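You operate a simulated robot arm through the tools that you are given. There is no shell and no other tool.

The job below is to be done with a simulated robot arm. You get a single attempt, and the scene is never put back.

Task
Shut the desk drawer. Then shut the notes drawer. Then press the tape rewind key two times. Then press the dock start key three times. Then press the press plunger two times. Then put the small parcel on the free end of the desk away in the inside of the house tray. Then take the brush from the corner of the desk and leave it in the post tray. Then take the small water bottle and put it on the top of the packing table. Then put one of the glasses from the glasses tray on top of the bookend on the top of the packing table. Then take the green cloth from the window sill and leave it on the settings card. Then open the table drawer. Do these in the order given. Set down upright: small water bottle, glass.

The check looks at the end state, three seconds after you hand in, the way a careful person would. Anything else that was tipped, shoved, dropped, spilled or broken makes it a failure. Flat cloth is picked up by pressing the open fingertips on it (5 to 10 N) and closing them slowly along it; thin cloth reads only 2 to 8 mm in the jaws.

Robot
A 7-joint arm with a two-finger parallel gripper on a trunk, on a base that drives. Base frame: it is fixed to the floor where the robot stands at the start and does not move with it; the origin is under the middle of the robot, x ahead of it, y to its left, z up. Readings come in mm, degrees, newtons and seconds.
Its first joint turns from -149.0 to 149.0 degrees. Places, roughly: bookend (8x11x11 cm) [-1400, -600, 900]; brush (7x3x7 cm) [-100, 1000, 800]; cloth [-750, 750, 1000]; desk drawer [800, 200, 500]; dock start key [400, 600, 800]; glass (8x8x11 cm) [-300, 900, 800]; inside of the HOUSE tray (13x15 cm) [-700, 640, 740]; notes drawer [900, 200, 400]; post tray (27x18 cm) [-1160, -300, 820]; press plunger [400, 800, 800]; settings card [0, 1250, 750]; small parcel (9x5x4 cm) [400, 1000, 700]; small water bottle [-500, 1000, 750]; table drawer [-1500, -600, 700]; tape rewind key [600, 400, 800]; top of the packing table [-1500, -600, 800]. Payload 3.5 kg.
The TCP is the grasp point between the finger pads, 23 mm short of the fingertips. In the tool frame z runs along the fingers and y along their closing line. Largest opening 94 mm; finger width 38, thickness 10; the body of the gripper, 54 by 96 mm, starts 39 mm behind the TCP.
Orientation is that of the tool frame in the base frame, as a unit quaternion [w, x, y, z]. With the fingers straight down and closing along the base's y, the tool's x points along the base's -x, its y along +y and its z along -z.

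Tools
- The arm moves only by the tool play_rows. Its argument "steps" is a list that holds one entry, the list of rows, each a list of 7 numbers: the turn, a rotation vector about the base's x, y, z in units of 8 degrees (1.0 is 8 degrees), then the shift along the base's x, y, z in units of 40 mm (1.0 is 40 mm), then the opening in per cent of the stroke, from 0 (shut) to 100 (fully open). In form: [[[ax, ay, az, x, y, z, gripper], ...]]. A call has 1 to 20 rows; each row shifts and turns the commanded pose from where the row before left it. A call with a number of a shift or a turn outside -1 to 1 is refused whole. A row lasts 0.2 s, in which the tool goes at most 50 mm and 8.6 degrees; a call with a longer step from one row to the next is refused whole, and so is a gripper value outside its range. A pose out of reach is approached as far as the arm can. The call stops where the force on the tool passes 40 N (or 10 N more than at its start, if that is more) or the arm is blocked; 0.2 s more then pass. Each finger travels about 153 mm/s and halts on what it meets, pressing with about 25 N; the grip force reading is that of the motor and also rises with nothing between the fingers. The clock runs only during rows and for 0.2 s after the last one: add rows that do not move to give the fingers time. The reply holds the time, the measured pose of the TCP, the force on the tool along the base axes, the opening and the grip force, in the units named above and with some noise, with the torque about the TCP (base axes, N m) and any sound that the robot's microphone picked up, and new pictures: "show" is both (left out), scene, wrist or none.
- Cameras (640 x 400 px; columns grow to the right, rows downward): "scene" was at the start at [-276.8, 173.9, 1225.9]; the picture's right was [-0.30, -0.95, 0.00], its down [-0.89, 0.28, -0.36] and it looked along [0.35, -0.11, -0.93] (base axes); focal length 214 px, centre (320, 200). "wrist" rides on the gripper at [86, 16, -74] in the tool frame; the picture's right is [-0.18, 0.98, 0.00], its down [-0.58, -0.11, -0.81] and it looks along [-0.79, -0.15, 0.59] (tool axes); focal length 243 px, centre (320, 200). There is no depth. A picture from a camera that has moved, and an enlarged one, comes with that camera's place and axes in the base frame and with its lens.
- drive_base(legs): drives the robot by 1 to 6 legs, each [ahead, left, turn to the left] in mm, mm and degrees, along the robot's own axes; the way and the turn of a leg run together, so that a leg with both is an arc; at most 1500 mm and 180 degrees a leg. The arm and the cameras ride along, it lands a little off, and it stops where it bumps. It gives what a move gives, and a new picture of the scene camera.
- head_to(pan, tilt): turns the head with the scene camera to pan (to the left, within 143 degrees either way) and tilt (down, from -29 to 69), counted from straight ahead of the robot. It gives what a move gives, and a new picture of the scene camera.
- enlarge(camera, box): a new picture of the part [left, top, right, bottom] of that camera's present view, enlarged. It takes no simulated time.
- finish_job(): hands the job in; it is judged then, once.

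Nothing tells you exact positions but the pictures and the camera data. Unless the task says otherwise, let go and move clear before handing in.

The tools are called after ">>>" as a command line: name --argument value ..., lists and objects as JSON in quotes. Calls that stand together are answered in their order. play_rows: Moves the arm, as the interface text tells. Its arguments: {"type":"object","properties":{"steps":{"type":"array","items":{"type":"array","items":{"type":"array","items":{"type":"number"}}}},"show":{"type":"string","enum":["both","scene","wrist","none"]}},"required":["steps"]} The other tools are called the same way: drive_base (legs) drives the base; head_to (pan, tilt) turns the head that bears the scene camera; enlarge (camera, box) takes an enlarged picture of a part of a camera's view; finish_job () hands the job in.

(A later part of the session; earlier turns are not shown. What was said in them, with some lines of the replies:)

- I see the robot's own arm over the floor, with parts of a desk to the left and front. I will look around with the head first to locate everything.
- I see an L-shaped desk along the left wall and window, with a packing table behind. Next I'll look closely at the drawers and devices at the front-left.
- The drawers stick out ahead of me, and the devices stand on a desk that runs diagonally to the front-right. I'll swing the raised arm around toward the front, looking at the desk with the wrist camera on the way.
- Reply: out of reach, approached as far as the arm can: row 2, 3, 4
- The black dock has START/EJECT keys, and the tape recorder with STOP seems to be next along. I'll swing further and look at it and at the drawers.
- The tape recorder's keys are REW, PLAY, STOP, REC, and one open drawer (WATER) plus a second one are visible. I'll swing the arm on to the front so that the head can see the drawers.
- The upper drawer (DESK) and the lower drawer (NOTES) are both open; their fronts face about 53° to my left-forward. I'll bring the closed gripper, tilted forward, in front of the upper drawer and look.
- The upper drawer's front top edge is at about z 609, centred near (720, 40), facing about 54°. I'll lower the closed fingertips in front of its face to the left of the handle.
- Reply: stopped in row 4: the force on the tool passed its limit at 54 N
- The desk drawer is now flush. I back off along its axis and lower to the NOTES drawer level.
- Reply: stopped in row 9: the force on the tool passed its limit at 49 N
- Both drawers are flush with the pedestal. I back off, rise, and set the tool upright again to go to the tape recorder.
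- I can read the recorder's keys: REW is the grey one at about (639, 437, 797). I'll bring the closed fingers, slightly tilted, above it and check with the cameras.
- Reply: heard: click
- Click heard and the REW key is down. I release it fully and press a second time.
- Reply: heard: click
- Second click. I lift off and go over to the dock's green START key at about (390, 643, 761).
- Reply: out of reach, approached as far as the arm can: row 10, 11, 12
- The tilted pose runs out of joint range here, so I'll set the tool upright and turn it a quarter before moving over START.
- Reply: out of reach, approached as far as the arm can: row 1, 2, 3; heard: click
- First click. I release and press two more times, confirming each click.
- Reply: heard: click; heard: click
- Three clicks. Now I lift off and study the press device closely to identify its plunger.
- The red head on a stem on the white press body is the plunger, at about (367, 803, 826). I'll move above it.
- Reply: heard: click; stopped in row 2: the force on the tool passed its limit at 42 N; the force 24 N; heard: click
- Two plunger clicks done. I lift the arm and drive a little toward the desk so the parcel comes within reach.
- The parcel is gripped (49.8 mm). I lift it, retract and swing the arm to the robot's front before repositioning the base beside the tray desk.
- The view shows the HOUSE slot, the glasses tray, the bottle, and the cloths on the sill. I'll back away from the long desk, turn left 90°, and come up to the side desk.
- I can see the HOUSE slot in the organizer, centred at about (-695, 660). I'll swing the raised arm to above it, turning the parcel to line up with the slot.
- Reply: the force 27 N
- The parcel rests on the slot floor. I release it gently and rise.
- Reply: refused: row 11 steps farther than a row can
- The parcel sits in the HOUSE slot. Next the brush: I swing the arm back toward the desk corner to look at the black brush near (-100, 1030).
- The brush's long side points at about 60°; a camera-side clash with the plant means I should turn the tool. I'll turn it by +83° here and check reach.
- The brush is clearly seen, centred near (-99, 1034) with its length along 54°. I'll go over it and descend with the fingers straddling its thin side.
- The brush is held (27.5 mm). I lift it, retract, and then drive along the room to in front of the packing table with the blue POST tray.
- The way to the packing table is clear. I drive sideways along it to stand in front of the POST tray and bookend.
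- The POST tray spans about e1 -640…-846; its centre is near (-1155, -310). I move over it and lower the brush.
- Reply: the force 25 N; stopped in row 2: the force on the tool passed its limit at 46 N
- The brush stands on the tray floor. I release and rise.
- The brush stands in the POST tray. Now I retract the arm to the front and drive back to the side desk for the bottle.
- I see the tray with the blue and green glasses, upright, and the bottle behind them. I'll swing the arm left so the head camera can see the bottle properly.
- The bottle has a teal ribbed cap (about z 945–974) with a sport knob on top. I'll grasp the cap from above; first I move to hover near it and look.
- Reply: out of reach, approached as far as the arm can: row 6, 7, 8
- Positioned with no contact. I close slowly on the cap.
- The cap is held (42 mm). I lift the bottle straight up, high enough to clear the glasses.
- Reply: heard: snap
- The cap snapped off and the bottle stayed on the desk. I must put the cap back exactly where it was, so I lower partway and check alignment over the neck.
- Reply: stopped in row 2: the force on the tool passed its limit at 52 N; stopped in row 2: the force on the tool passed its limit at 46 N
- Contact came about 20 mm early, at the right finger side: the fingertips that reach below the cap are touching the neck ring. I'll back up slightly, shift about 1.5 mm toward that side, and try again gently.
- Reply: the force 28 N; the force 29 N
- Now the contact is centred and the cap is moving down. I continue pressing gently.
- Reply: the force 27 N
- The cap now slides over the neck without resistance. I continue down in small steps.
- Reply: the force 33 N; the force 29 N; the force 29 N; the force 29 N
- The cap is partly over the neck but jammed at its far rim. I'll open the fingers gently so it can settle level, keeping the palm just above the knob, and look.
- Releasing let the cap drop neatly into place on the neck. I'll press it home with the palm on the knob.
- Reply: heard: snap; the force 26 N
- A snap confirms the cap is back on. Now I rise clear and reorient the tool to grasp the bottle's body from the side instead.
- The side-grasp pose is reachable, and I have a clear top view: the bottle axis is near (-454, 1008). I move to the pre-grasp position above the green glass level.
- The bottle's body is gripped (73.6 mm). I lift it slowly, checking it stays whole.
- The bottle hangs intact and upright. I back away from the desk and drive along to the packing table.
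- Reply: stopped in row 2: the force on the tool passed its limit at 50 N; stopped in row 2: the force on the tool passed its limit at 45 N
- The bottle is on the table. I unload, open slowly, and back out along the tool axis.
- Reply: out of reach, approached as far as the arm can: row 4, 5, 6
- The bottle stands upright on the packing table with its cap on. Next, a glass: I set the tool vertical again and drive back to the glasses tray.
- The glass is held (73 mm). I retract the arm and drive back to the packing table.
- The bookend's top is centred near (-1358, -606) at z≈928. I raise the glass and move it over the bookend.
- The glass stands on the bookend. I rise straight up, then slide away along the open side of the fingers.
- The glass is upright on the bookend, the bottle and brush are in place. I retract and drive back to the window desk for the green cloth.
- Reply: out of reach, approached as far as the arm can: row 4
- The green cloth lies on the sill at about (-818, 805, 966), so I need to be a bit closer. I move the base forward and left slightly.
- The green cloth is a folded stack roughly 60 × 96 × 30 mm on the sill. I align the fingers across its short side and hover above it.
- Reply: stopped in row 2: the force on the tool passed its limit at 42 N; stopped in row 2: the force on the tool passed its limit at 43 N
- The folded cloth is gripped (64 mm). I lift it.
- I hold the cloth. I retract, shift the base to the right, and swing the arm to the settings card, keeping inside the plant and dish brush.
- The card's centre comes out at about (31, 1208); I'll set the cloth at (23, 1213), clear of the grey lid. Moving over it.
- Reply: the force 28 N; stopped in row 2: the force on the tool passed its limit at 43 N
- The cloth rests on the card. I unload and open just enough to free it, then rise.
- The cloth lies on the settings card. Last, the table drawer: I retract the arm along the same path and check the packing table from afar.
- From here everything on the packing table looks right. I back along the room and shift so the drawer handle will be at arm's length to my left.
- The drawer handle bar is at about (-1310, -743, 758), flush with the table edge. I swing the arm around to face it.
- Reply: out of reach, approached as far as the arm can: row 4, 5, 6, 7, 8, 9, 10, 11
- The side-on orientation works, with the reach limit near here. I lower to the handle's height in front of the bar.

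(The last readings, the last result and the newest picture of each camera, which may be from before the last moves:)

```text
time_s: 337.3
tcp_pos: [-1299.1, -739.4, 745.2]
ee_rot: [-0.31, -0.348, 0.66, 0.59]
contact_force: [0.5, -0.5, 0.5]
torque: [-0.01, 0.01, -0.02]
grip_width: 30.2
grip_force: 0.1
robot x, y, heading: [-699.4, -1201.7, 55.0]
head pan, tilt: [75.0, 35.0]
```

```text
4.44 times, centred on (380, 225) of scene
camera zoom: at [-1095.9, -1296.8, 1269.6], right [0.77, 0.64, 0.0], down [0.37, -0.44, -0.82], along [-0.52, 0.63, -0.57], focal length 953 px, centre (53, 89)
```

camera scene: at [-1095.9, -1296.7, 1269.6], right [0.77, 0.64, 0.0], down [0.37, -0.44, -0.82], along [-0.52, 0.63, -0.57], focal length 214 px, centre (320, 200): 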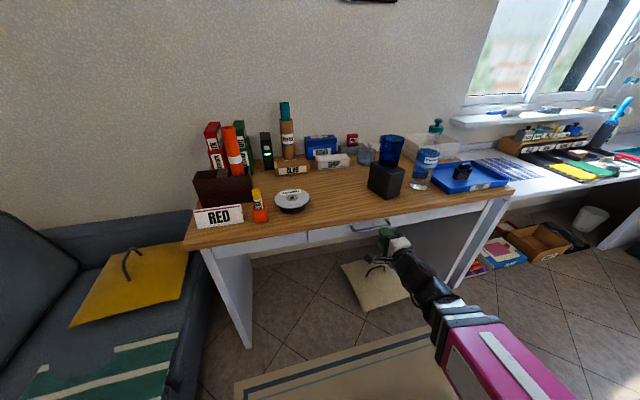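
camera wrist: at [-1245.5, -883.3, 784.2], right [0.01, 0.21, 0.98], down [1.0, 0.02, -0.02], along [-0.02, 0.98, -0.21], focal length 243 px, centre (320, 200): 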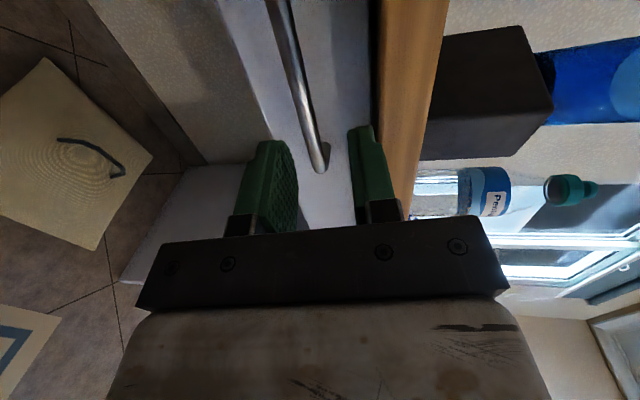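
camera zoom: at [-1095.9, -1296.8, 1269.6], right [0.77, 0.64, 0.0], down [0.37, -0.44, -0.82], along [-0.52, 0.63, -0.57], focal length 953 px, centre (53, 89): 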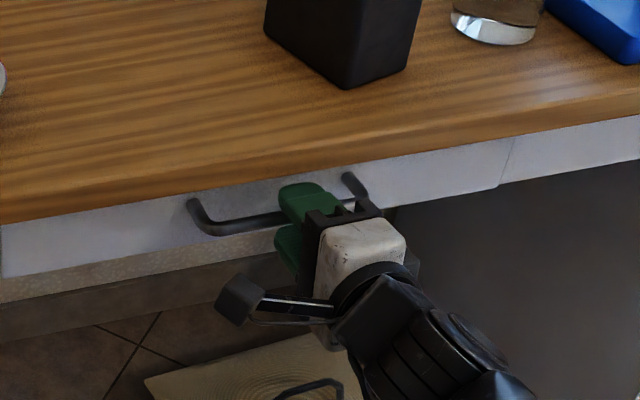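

>>> play_rows --steps '[[[0, 0, 0, -0.05, 0.04, 0, 28], [0, 0, 0, 0, 0, 0, 24], [0, 0, 0, 0, 0, 0, 20], [0, 0, 0, 0, 0, 0, 16], [0, 0, 0, 0, 0, 0, 12], [0, 0, 0, 0, 0, 0, 6], [0, 0, 0, 0, 0, 0, 0], [0, 0, 0, 0, 0, 0, 0]]]' --show "none"

>>> enlarge --camera "wrist" --box '[160, 40, 480, 240]'

```text
time_s: 339.1
tcp_pos: [-1299.5, -738.8, 744.2]
ee_rot: [-0.31, -0.348, 0.661, 0.589]
contact_force: [5.0, -10.3, -34.5]
torque: [-1.0, 0.07, -0.29]
grip_width: 11.5
grip_force: 44.6
robot x, y, heading: [-694.4, -1206.0, 54.8]
head pan, tilt: [75.0, 35.0]
```

```text
2.00 times, centred on (320, 140) of wrist
camera zoom: at [-1289.8, -851.7, 767.4], right [0.01, 0.21, 0.98], down [1.0, 0.02, -0.01], along [-0.02, 0.98, -0.21], focal length 485 px, centre (320, 320)
```

zoom: 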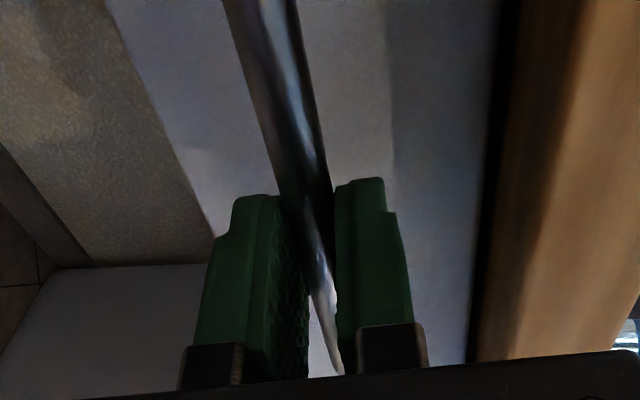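

>>> play_rows --steps '[[[0, 0, 0, 0, 0, -0.04, 0], [0, 0, 0, 0, 0, -0.03, 0], [0, 0, 0, 0, 0, 0, 0]]]' --show "none"

```text
time_s: 339.9
tcp_pos: [-1300.3, -740.6, 743.2]
ee_rot: [-0.312, -0.348, 0.658, 0.59]
contact_force: [8.0, 11.2, 24.2]
torque: [-0.19, 0.52, -1.03]
grip_width: 11.8
grip_force: 44.8
robot x, y, heading: [-692.4, -1208.4, 54.9]
head pan, tilt: [75.0, 35.0]
```

>>> play_rows --steps '[[[0, 0, 0, 0, 0, 0.028, 0], [0, 0, 0, 0, 0, 0, 0]]]' --show "none"

```text
time_s: 340.5
tcp_pos: [-1301.0, -738.9, 743.7]
ee_rot: [-0.31, -0.348, 0.66, 0.59]
contact_force: [18.5, 12.7, 19.8]
torque: [-0.51, 0.68, 0.76]
grip_width: 11.6
grip_force: 44.8
robot x, y, heading: [-693.3, -1207.1, 54.9]
head pan, tilt: [75.0, 35.0]
```

>>> play_rows --steps '[[[0, 0, 0, 0.1, -0.073, 0, 0], [0, 0, 0, 0.2, -0.146, 0, 0], [0, 0, 0, 0.2, -0.146, 0, 0], [0, 0, 0, 0.2, -0.146, 0, 0], [0, 0, 0, 0, 0, 0, 0]]]'

>>> enlarge --camera "scene" --box '[300, 180, 440, 280]'

```text
time_s: 341.5
tcp_pos: [-1273.4, -760.6, 743.1]
ee_rot: [-0.31, -0.347, 0.66, 0.59]
contact_force: [2.8, 1.7, 8.0]
torque: [-0.18, 0.26, -0.05]
grip_width: 11.4
grip_force: 44.6
robot x, y, heading: [-692.8, -1206.1, 54.8]
head pan, tilt: [75.0, 35.0]
stopped in row 5: the force on the tool passed its limit at 40 N (the readings are from after the stop); the commanded pose is now the measured one
camera scene: at [-1095.6, -1296.6, 1269.7], right [0.77, 0.64, 0.0], down [0.37, -0.44, -0.82], along [-0.52, 0.63, -0.57], focal length 214 px, centre (320, 200)
camera wrist: at [-1261.7, -872.2, 767.1], right [0.01, 0.21, 0.98], down [1.0, 0.02, -0.02], along [-0.02, 0.98, -0.21], focal length 243 px, centre (320, 200)
```

scene: 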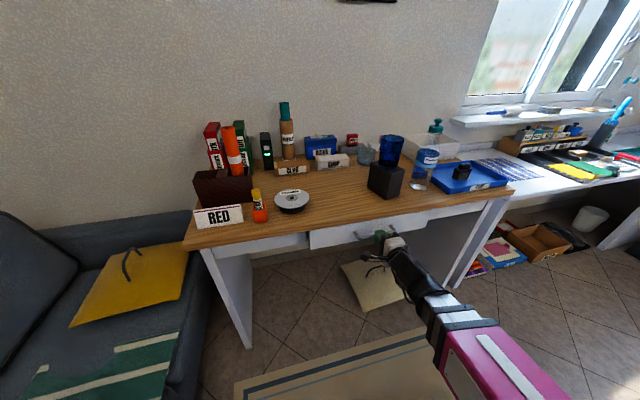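
wrist: 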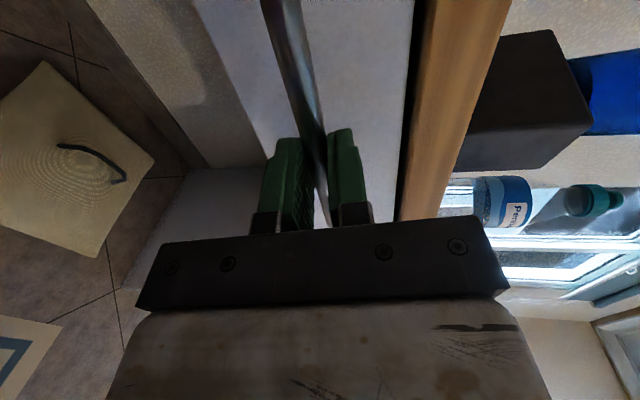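

```text
4.00 times, centred on (370, 230) of scene
camera zoom: at [-1095.6, -1296.6, 1269.7], right [0.77, 0.64, 0.0], down [0.37, -0.44, -0.82], along [-0.52, 0.63, -0.57], focal length 858 px, centre (120, 80)
```

zoom: 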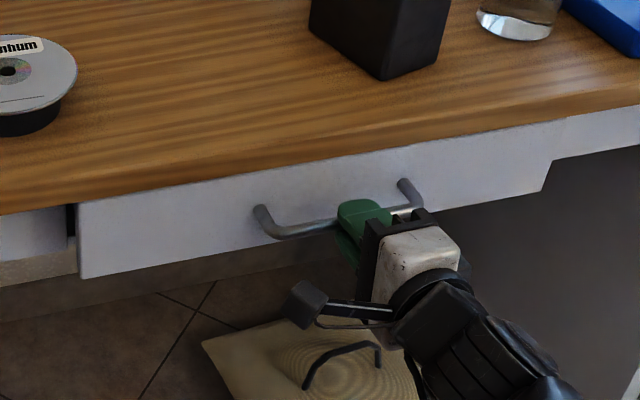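

The drawer is coming out. I continue pulling along its axis while gradually pitching the tool down to stay within reach.

>>> play_rows --steps '[[[-0.15, -0.2, 0, 0.16, -0.117, 0, 0], [-0.15, -0.2, 0, 0.2, -0.146, 0, 0], [-0.15, -0.2, 0, 0.2, -0.146, 0, 0], [-0.15, -0.2, 0, 0.2, -0.146, 0, 0], [0, 0, 0, 0, 0, 0, 0]]]' --show "none"

>>> enlarge --camera "scene" --box '[300, 180, 440, 280]'

```text
time_s: 342.4
tcp_pos: [-1248.3, -778.1, 746.4]
ee_rot: [-0.292, -0.363, 0.692, 0.551]
contact_force: [1.8, 1.0, 11.2]
torque: [0.25, 0.03, 0.03]
grip_width: 11.5
grip_force: 45.0
robot x, y, heading: [-692.7, -1202.1, 54.8]
head pan, tilt: [75.0, 35.0]
stopped in row 4: the force on the tool passed its limit at 44 N (the readings are from after the stop); the commanded pose is now the measured one
```

```text
4.00 times, centred on (370, 230) of scene
camera zoom: at [-1095.6, -1296.7, 1269.7], right [0.77, 0.64, 0.0], down [0.37, -0.44, -0.82], along [-0.52, 0.63, -0.57], focal length 858 px, centre (120, 80)
```

zoom: 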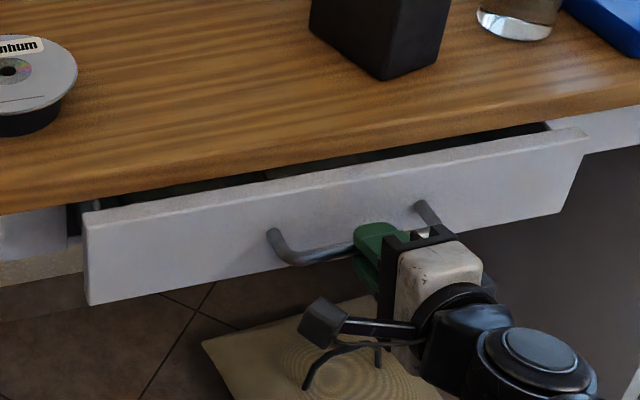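

>>> play_rows --steps '[[[-0.15, -0.2, 0, 0.16, -0.117, 0.01, 0], [-0.15, -0.2, 0, 0.18, -0.131, 0.01, 0], [-0.15, -0.2, 0, 0.18, -0.131, 0.01, 0], [0, 0, 0, 0, 0, 0, 0]]]' --show "none"

>>> play_rows --steps '[[[-0.15, -0.2, 0, 0.16, -0.117, 0.01, 0], [-0.15, -0.2, 0, 0.18, -0.131, 0.01, 0], [-0.15, -0.2, 0, 0.18, -0.131, 0.01, 0], [0, 0, 0, 0, 0, 0, 0]]]' --show "none"

>>> play_rows --steps '[[[-0.15, -0.2, 0, 0.16, -0.117, 0.01, 0], [-0.15, -0.2, 0, 0.18, -0.131, 0.01, 0], [-0.15, -0.2, 0, 0.18, -0.131, 0.01, 0], [0, 0, 0, 0, 0, 0, 0]]]' --show "scene"

```text
time_s: 343.0
tcp_pos: [-1239.9, -783.1, 747.0]
ee_rot: [-0.281, -0.372, 0.709, 0.529]
contact_force: [-0.7, -0.3, 15.2]
torque: [0.14, 0.17, 0.33]
grip_width: 11.9
grip_force: 44.8
out of reach, approached as far as the arm can: row 2, 3
robot x, y, heading: [-695.6, -1205.8, 54.8]
head pan, tilt: [75.0, 35.0]
stopped in row 3: the force on the tool passed its limit at 45 N (the readings are from after the stop); the commanded pose is now the measured one
```

```text
time_s: 343.5
tcp_pos: [-1240.6, -784.2, 746.5]
ee_rot: [-0.274, -0.376, 0.719, 0.516]
contact_force: [-1.6, -0.2, 10.3]
torque: [0.14, 0.06, 0.49]
grip_width: 11.6
grip_force: 44.9
out of reach, approached as far as the arm can: row 1, 2
robot x, y, heading: [-695.1, -1206.3, 54.9]
head pan, tilt: [75.0, 35.0]
stopped in row 2: the force on the tool passed its limit at 47 N (the readings are from after the stop); the commanded pose is now the measured one
```

```text
time_s: 344.0
tcp_pos: [-1239.5, -784.4, 747.4]
ee_rot: [-0.271, -0.382, 0.726, 0.504]
contact_force: [-1.9, -0.8, 13.0]
torque: [0.07, 0.2, 0.81]
grip_width: 11.7
grip_force: 45.1
out of reach, approached as far as the arm can: row 1, 2
robot x, y, heading: [-693.3, -1204.8, 54.8]
head pan, tilt: [75.0, 35.0]
stopped in row 2: the force on the tool passed its limit at 48 N (the readings are from after the stop); the commanded pose is now the measured one
camera scene: at [-1095.9, -1297.4, 1269.7], right [0.77, 0.64, 0.0], down [0.37, -0.44, -0.82], along [-0.52, 0.63, -0.57], focal length 214 px, centre (320, 200)
```

scene: 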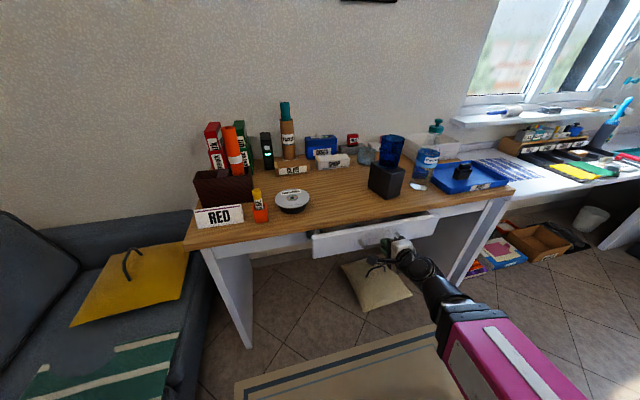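

>>> play_rows --steps '[[[-0.2, -0.28, 0, 0, 0, 0.02, 0], [-0.2, -0.28, 0, 0, 0, 0.02, 0], [-0.2, -0.28, 0, 0, 0, 0.02, 0], [-0.2, -0.28, 0, 0, 0, 0.02, 0], [0, 0, 0, 0, 0, 0, 0]]]' --show "none"

>>> play_rows --steps '[[[-0.2, -0.28, 0, 0, 0, 0.02, 0], [-0.2, -0.28, 0, 0, 0, 0.02, 0], [-0.2, -0.28, 0, 0, 0, 0.02, 0], [-0.2, -0.28, 0, 0, 0, 0.02, 0], [0, 0, 0, 0, 0, 0, 0]]]' --show "none"

```text
time_s: 345.2
tcp_pos: [-1238.9, -784.1, 749.4]
ee_rot: [-0.233, -0.403, 0.773, 0.431]
contact_force: [-1.8, -1.3, 10.5]
torque: [0.59, -0.28, -0.18]
grip_width: 11.6
grip_force: 45.1
robot x, y, heading: [-694.0, -1200.3, 54.7]
head pan, tilt: [75.0, 35.0]
```

```text
time_s: 346.4
tcp_pos: [-1240.4, -782.0, 752.7]
ee_rot: [-0.192, -0.422, 0.812, 0.354]
contact_force: [10.3, 15.1, -0.6]
torque: [0.43, -0.41, -0.07]
grip_width: 11.4
grip_force: 44.8
robot x, y, heading: [-692.7, -1201.5, 54.6]
head pan, tilt: [75.0, 35.0]
```

Pitching works. Now I pull on.

>>> play_rows --steps '[[[0, 0, 0, 0.16, -0.117, 0, 0], [0, 0, 0, 0.2, -0.146, 0, 0], [0, 0, 0, 0.2, -0.146, 0, 0], [0, 0, 0, 0.2, -0.146, 0, 0], [0, 0, 0, 0.2, -0.146, 0, 0], [0, 0, 0, 0, 0, 0, 0]]]' --show "none"

>>> play_rows --steps '[[[0, 0, 0, 0.16, -0.117, 0, 0], [0, 0, 0, 0.2, -0.146, 0, 0], [0, 0, 0, 0.2, -0.146, 0, 0], [0, 0, 0, 0.2, -0.146, 0, 0], [0, 0, 0, 0.2, -0.146, 0, 0], [0, 0, 0, 0, 0, 0, 0]]]'

```text
time_s: 347.6
tcp_pos: [-1219.2, -798.8, 753.2]
ee_rot: [-0.198, -0.423, 0.81, 0.355]
contact_force: [-2.0, -3.1, 3.2]
torque: [0.41, -0.31, 0.24]
grip_width: 11.6
grip_force: 44.6
out of reach, approached as far as the arm can: row 3, 4, 5
robot x, y, heading: [-692.9, -1203.2, 55.0]
head pan, tilt: [75.0, 35.0]
stopped in row 5: the force on the tool passed its limit at 42 N (the readings are from after the stop); the commanded pose is now the measured one
```

```text
time_s: 349.0
tcp_pos: [-1219.8, -799.1, 752.0]
ee_rot: [-0.198, -0.422, 0.81, 0.355]
contact_force: [-6.8, -8.1, 8.5]
torque: [0.58, -0.28, 0.76]
grip_width: 11.5
grip_force: 44.5
out of reach, approached as far as the arm can: row 1, 2, 3, 4, 5
robot x, y, heading: [-696.7, -1206.3, 54.9]
head pan, tilt: [75.0, 35.0]
camera scene: at [-1096.5, -1298.6, 1269.6], right [0.77, 0.64, 0.0], down [0.37, -0.44, -0.82], along [-0.53, 0.63, -0.57], focal length 214 px, centre (320, 200)
camera wrist: at [-1230.4, -893.4, 815.6], right [-0.43, 0.54, 0.73], down [0.89, 0.11, 0.45], along [0.16, 0.84, -0.52], focal length 243 px, centre (320, 200)
```

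scene: 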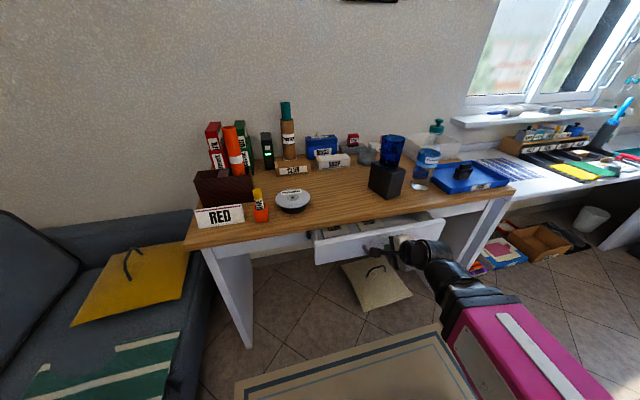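
wrist: 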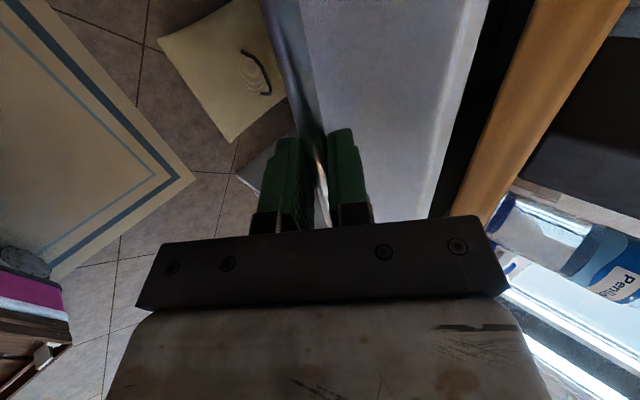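

>>> play_rows --steps '[[[-0.2, -0.28, 0, 0, 0, 0.02, 0], [-0.2, -0.28, 0, 0, 0, 0.02, 0], [-0.2, -0.28, 0, 0, 0, 0.015, 0], [-0.2, -0.28, 0, 0, 0, 0.015, 0], [-0.2, -0.28, 0, 0, 0, 0.01, 0], [-0.2, -0.28, 0, 0, 0, 0.01, 0], [0, 0, 0, 0, 0, 0, 0]]]' --show "none"

>>> play_rows --steps '[[[-0.2, -0.28, 0, 0.02, -0.015, 0.01, 0], [-0.2, -0.28, 0, 0.02, -0.015, 0.01, 0], [-0.2, -0.28, 0, 0.02, -0.015, 0.005, 0], [0, 0, 0, 0, 0, 0, 0]]]' --show "none"

>>> play_rows --steps '[[[0, 0, 0, 0.16, -0.117, 0, 0], [0, 0, 0, 0.2, -0.146, 0, 0], [0, 0, 0, 0.2, -0.146, 0, 0], [0, 0, 0, 0.2, -0.146, 0, 0], [0, 0, 0, 0, 0, 0, 0]]]'

```text
time_s: 350.6
tcp_pos: [-1220.3, -798.4, 756.8]
ee_rot: [-0.136, -0.443, 0.855, 0.233]
contact_force: [-9.4, -10.3, 5.0]
torque: [0.3, -0.19, 1.06]
grip_width: 11.6
grip_force: 44.9
robot x, y, heading: [-696.5, -1204.7, 54.9]
head pan, tilt: [75.0, 35.0]
```

```text
time_s: 351.6
tcp_pos: [-1216.5, -799.0, 756.7]
ee_rot: [-0.104, -0.449, 0.871, 0.171]
contact_force: [-10.7, -12.8, -8.1]
torque: [0.32, -0.31, 1.03]
grip_width: 11.9
grip_force: 45.6
robot x, y, heading: [-693.6, -1206.7, 54.6]
head pan, tilt: [75.0, 35.0]
```

```text
time_s: 352.8
tcp_pos: [-1185.6, -821.5, 756.2]
ee_rot: [-0.102, -0.45, 0.87, 0.173]
contact_force: [12.2, 15.6, 7.5]
torque: [0.49, -0.31, 0.76]
grip_width: 11.8
grip_force: 45.1
robot x, y, heading: [-695.9, -1204.0, 55.0]
head pan, tilt: [75.0, 35.0]
camera scene: at [-1095.9, -1297.6, 1269.8], right [0.77, 0.64, 0.0], down [0.37, -0.44, -0.82], along [-0.53, 0.63, -0.57], focal length 214 px, centre (320, 200)
camera wrist: at [-1222.4, -899.2, 832.9], right [-0.63, 0.68, 0.38], down [0.68, 0.25, 0.68], along [0.37, 0.69, -0.62], focal length 243 px, centre (320, 200)
```

scene: 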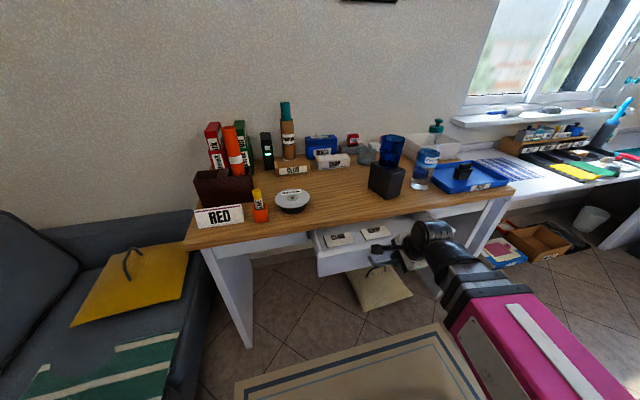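
wrist: 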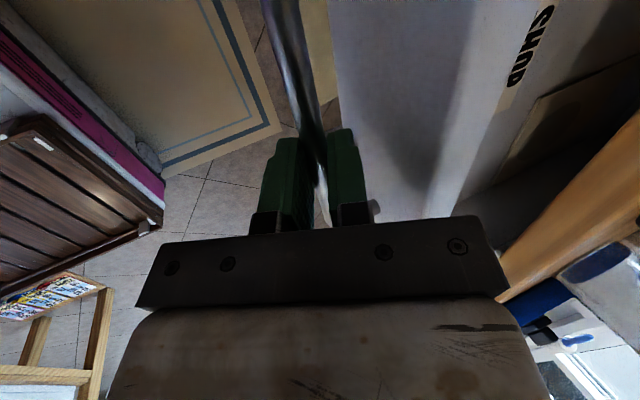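

The drawer is about 140 mm open. I keep pulling.

>>> play_rows --steps '[[[0, 0, 0, 0.16, -0.117, 0, 0], [0, 0, 0, 0.2, -0.146, 0, 0], [0, 0, 0, 0.2, -0.146, 0, 0], [0, 0, 0, 0.2, -0.146, 0, 0], [0, 0, 0, 0.2, -0.146, 0, 0], [0, 0, 0, 0.2, -0.146, 0, 0], [0, 0, 0, 0, 0, 0, 0]]]' --show "none"

>>> play_rows --steps '[[[0, 0, 0, 0.16, -0.117, 0, 0], [0, 0, 0, 0.2, -0.146, 0, 0], [0, 0, 0, 0.2, -0.146, 0, 0], [0, 0, 0, 0.2, -0.146, 0, 0], [0, 0, 0, 0, 0, 0, 0]]]'

>>> enlarge --camera "scene" --box '[270, 180, 450, 310]'

```text
time_s: 354.1
tcp_pos: [-1173.1, -830.6, 756.2]
ee_rot: [-0.106, -0.451, 0.869, 0.172]
contact_force: [1.3, 2.4, 10.1]
torque: [0.03, 0.03, 0.48]
grip_width: 11.6
grip_force: 44.6
out of reach, approached as far as the arm can: row 3, 4, 5, 6
robot x, y, heading: [-694.0, -1205.6, 54.8]
head pan, tilt: [75.0, 35.0]
stopped in row 6: the force on the tool passed its limit at 41 N (the readings are from after the stop); the commanded pose is now the measured one
```

```text
time_s: 355.3
tcp_pos: [-1173.3, -832.1, 755.3]
ee_rot: [-0.107, -0.45, 0.87, 0.172]
contact_force: [-0.4, 0.8, 22.6]
torque: [0.41, -0.11, 0.76]
grip_width: 11.7
grip_force: 45.5
out of reach, approached as far as the arm can: row 1, 2, 3, 4
robot x, y, heading: [-694.2, -1208.8, 55.0]
head pan, tilt: [75.0, 35.0]
camera scene: at [-1096.3, -1298.9, 1269.7], right [0.77, 0.64, 0.0], down [0.37, -0.44, -0.82], along [-0.53, 0.63, -0.57], focal length 214 px, centre (320, 200)
camera wrist: at [-1208.9, -908.3, 833.2], right [-0.63, 0.68, 0.38], down [0.69, 0.25, 0.68], along [0.36, 0.69, -0.63], focal length 243 px, centre (320, 200)
```

scene: 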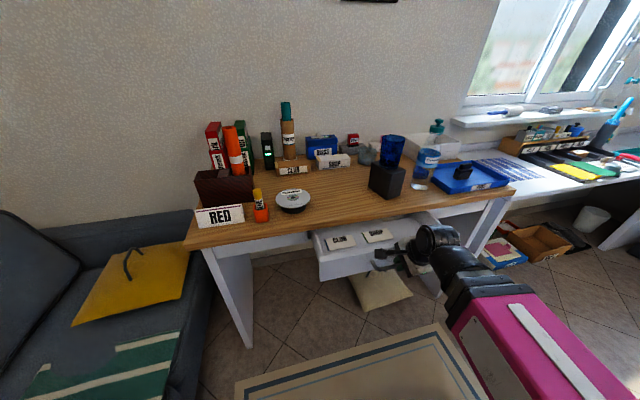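
wrist: 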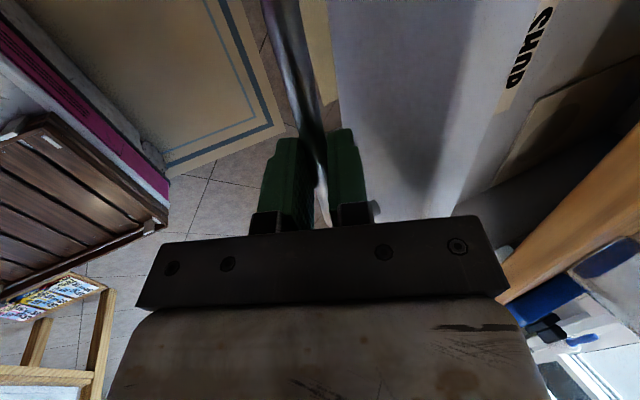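

```text
3.08 times, centred on (360, 245) of scene
camera zoom: at [-1096.3, -1298.9, 1269.7], right [0.77, 0.64, 0.0], down [0.37, -0.44, -0.82], along [-0.53, 0.63, -0.57], focal length 660 px, centre (197, 62)
```

zoom: 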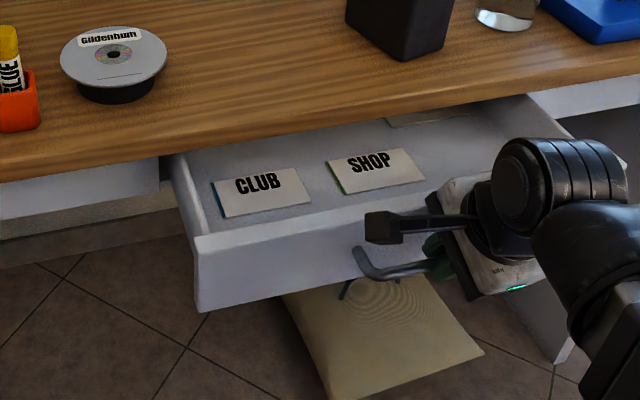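

The arm's pull limit is reached at about 155 mm open; I shift the base sideways a little to draw it further while still holding the bar.

>>> drive_base --legs '[[0, -55, 0]]'

>>> enlarge --camera "scene" --box '[250, 180, 450, 310]'

```text
time_s: 356.2
tcp_pos: [-1128.6, -864.8, 757.2]
ee_rot: [-0.108, -0.449, 0.87, 0.172]
contact_force: [-10.0, -10.5, 23.9]
torque: [-0.23, 0.33, 1.31]
grip_width: 11.5
grip_force: 45.0
robot x, y, heading: [-649.7, -1238.7, 54.8]
head pan, tilt: [75.0, 35.0]
camera scene: at [-1050.8, -1331.3, 1269.6], right [0.77, 0.64, 0.0], down [0.37, -0.44, -0.82], along [-0.53, 0.63, -0.57], focal length 214 px, centre (320, 200)
```

scene: 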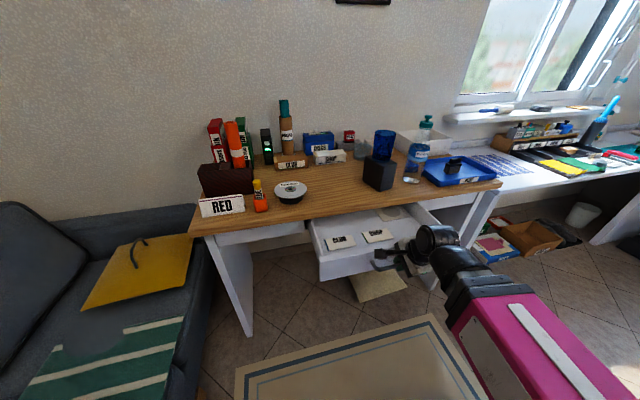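

```text
3.08 times, centred on (350, 245) of scene
camera zoom: at [-1050.8, -1331.3, 1269.6], right [0.77, 0.64, 0.0], down [0.37, -0.44, -0.82], along [-0.53, 0.63, -0.57], focal length 660 px, centre (228, 62)
```

zoom: 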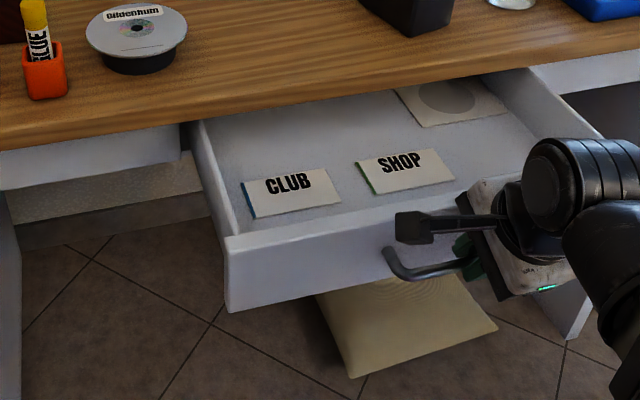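

The drawer is now about 210 mm open. I release the bar and lift the fingers out along the tool axis.

>>> play_rows --steps '[[[0, 0, 0, 0, 0, 0, 13], [0, 0, 0, 0, 0, 0, 16], [0, 0, 0, 0, 0, 0, 20], [0, 0, 0, 0, 0, 0, 25], [0, 0, 0, 0, 0, 0, 27], [0, 0, 0, 0, 0, 0, 27]]]' --show "wrist"

```text
time_s: 357.6
tcp_pos: [-1128.5, -863.5, 755.5]
ee_rot: [-0.107, -0.45, 0.87, 0.171]
contact_force: [0.2, 0.2, 0.3]
torque: [0.04, 0.03, 0.02]
grip_width: 25.4
grip_force: 0.2
robot x, y, heading: [-647.1, -1235.5, 54.9]
head pan, tilt: [75.0, 35.0]
camera wrist: at [-1163.6, -940.6, 833.1], right [-0.63, 0.68, 0.38], down [0.69, 0.26, 0.68], along [0.36, 0.69, -0.63], focal length 243 px, centre (320, 200)
```

wrist: 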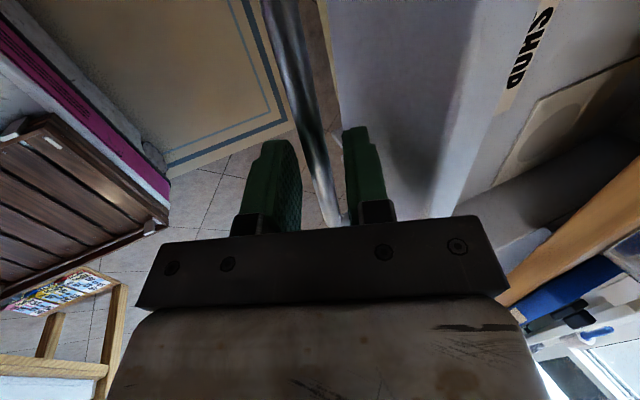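

>>> play_rows --steps '[[[0, 0, 0, 0.07, -0.04, 0.19, 27], [0, 0, 0, 0.15, -0.09, 0.4, 27], [0, 0, 0, 0.29, -0.172, 0.78, 27], [0, 0, 0, 0.29, -0.172, 0.78, 27], [0, 0, 0, 0.2, -0.12, 0.8, 27], [0, 0, 0, 0, 0, 0.9, 27], [0, 0, 0, 0, 0, 0, 27]]]'

>>> enlarge --camera "scene" --box '[180, 80, 520, 310]'

```text
time_s: 359.2
tcp_pos: [-1111.8, -864.2, 915.4]
ee_rot: [-0.107, -0.45, 0.87, 0.171]
contact_force: [0.3, 0.8, 0.5]
torque: [0.0, 0.02, 0.03]
grip_width: 25.3
grip_force: 0.1
out of reach, approached as far as the arm can: row 2, 3, 4, 5
robot x, y, heading: [-649.4, -1238.5, 54.8]
head pan, tilt: [75.0, 35.0]
camera scene: at [-1051.0, -1330.8, 1269.6], right [0.77, 0.64, 0.0], down [0.37, -0.44, -0.82], along [-0.53, 0.63, -0.57], focal length 214 px, centre (320, 200)
camera wrist: at [-1147.4, -941.3, 991.9], right [-0.63, 0.68, 0.38], down [0.69, 0.26, 0.68], along [0.36, 0.69, -0.63], focal length 243 px, centre (320, 200)
```

scene: 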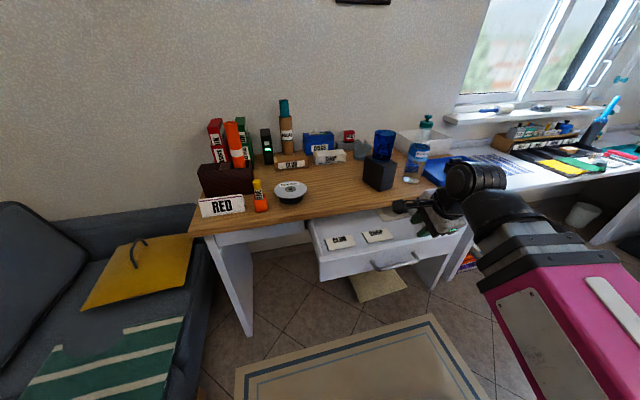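
wrist: 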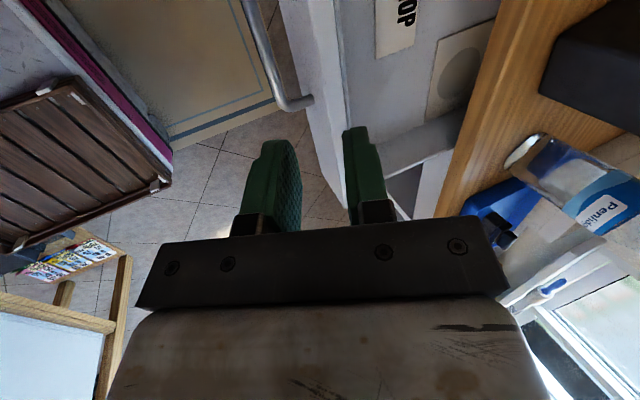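

```text
1.74 times, centred on (350, 195) of scene
camera zoom: at [-1051.0, -1330.8, 1269.6], right [0.77, 0.64, 0.0], down [0.37, -0.44, -0.82], along [-0.53, 0.63, -0.57], focal length 373 px, centre (268, 209)
```

zoom: 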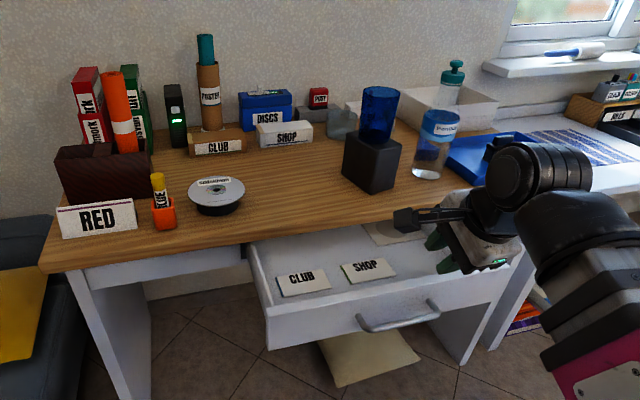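

Everything on the table looks right: the drawer is open, the glass on the bookend, the bottle upright, the brush in the tray. I move the arm clear and take a last look around.

>>> play_rows --steps '[[[0, 0, 0, 0, 0, 0.9, 27], [0, 0, 0, 0, 0, 0.9, 27], [0, 0, 0, 0.55, 0.75, 0, 27], [0, 0, 0, 0.6, 0.7, 0, 27], [0, 0, 0, 0.65, 0.65, 0, 27], [0, 0, 0, 0.7, 0.6, 0, 27], [0, 0, 0, 0.75, 0.55, 0, 27], [0, 0, 0, 0.8, 0.5, 0, 27], [0, 0, 0, 0.83, 0.42, 0, 27]]]'

>>> head_to --pan 85 --tilt 30

>>> head_to --pan 35 --tilt 15

```text
time_s: 361.2
tcp_pos: [-917.8, -692.8, 986.1]
ee_rot: [-0.108, -0.45, 0.87, 0.171]
contact_force: [0.7, -0.2, 0.3]
torque: [-0.01, 0.01, 0.02]
grip_width: 25.8
grip_force: 0.0
robot x, y, heading: [-652.3, -1232.2, 54.5]
head pan, tilt: [75.0, 35.0]
camera scene: at [-1051.0, -1330.9, 1269.6], right [0.77, 0.64, 0.0], down [0.37, -0.44, -0.82], along [-0.53, 0.63, -0.57], focal length 214 px, centre (320, 200)
camera wrist: at [-952.6, -770.0, 1062.1], right [-0.63, 0.68, 0.38], down [0.69, 0.26, 0.68], along [0.36, 0.69, -0.63], focal length 243 px, centre (320, 200)
```

scene: 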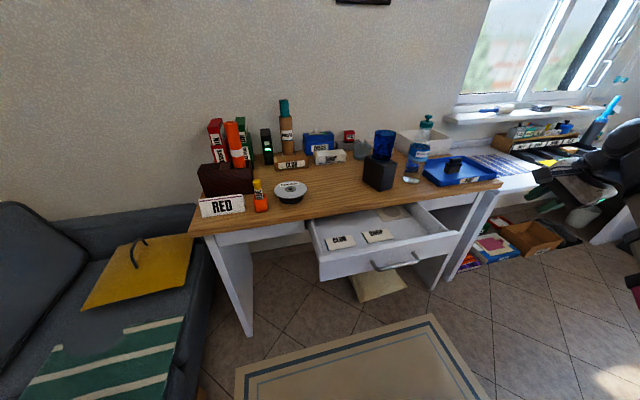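
wrist: 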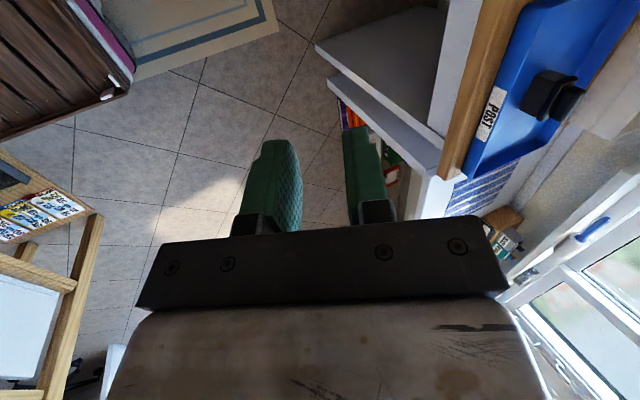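

```text
time_s: 362.0
tcp_pos: [-917.3, -692.3, 984.8]
ee_rot: [-0.108, -0.45, 0.87, 0.17]
contact_force: [-0.5, 0.0, 0.1]
torque: [0.0, 0.02, -0.04]
grip_width: 25.5
grip_force: 0.0
robot x, y, heading: [-650.0, -1239.6, 54.8]
head pan, tilt: [85.0, 30.0]
camera scene: at [-1063.7, -1340.0, 1277.4], right [0.64, 0.76, 0.0], down [0.38, -0.32, -0.87], along [-0.66, 0.56, -0.5], focal length 214 px, centre (320, 200)
```

scene: 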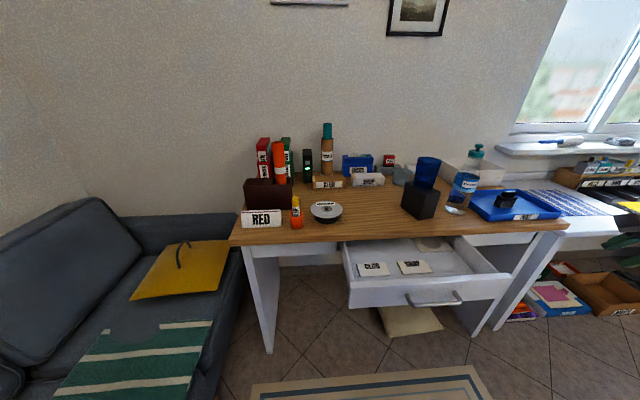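

```text
time_s: 363.1
tcp_pos: [-916.7, -692.5, 985.7]
ee_rot: [-0.108, -0.45, 0.87, 0.17]
contact_force: [0.2, 0.3, -0.1]
torque: [-0.02, 0.03, 0.02]
grip_width: 25.5
grip_force: 0.1
robot x, y, heading: [-645.2, -1241.5, 54.7]
head pan, tilt: [35.0, 15.0]
camera scene: at [-994.4, -1304.9, 1301.6], right [1.0, 0.0, 0.0], down [0.0, -0.26, -0.97], along [0.0, 0.97, -0.26], focal length 214 px, centre (320, 200)
```

scene: 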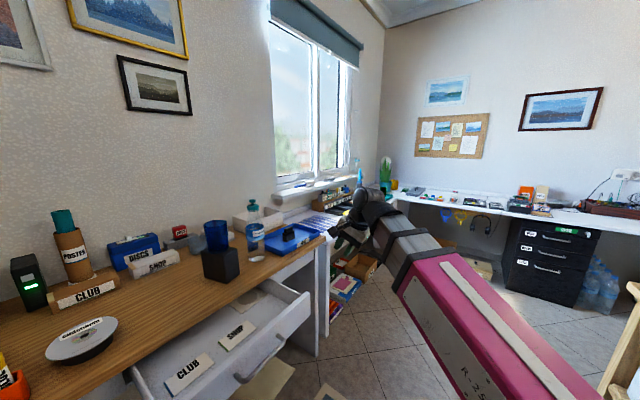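

All eleven items look done. The desk and notes drawers are shut, and the table drawer is open. Nothing is tipped, and the arm is clear, so I hand in the job.

>>> finish_job

```text
The job is handed in.
```

I completed all eleven steps in the order given and handed the job in. I don't have the result of the check.

- **Drawers:** The desk and notes drawers are shut flush. The table drawer is open about 210 mm, which was as far as I could pull it safely.
- **Keys and plunger:** I heard one click for each press: two on tape rewind, three on dock start, two on the press plunger.
- **Small parcel:** It is in the HOUSE tray.
- **Brush:** It stands in the post tray.
- **Small water bottle:** It stands upright on the packing table, between the bookend and the post tray. On my first try I lifted it by the cap and the cap came off. I pushed it back on until it snapped, then carried the bottle by its body. I saw no spill.
- **Glass:** The blue one stands upright on the bookend. Its base comes close to one edge of the bookend's top.
- **Green cloth:** It lies, still folded, on the settings card.

In a last look around the packing table nothing was tipped or out of place, and the arm was clear of everything.
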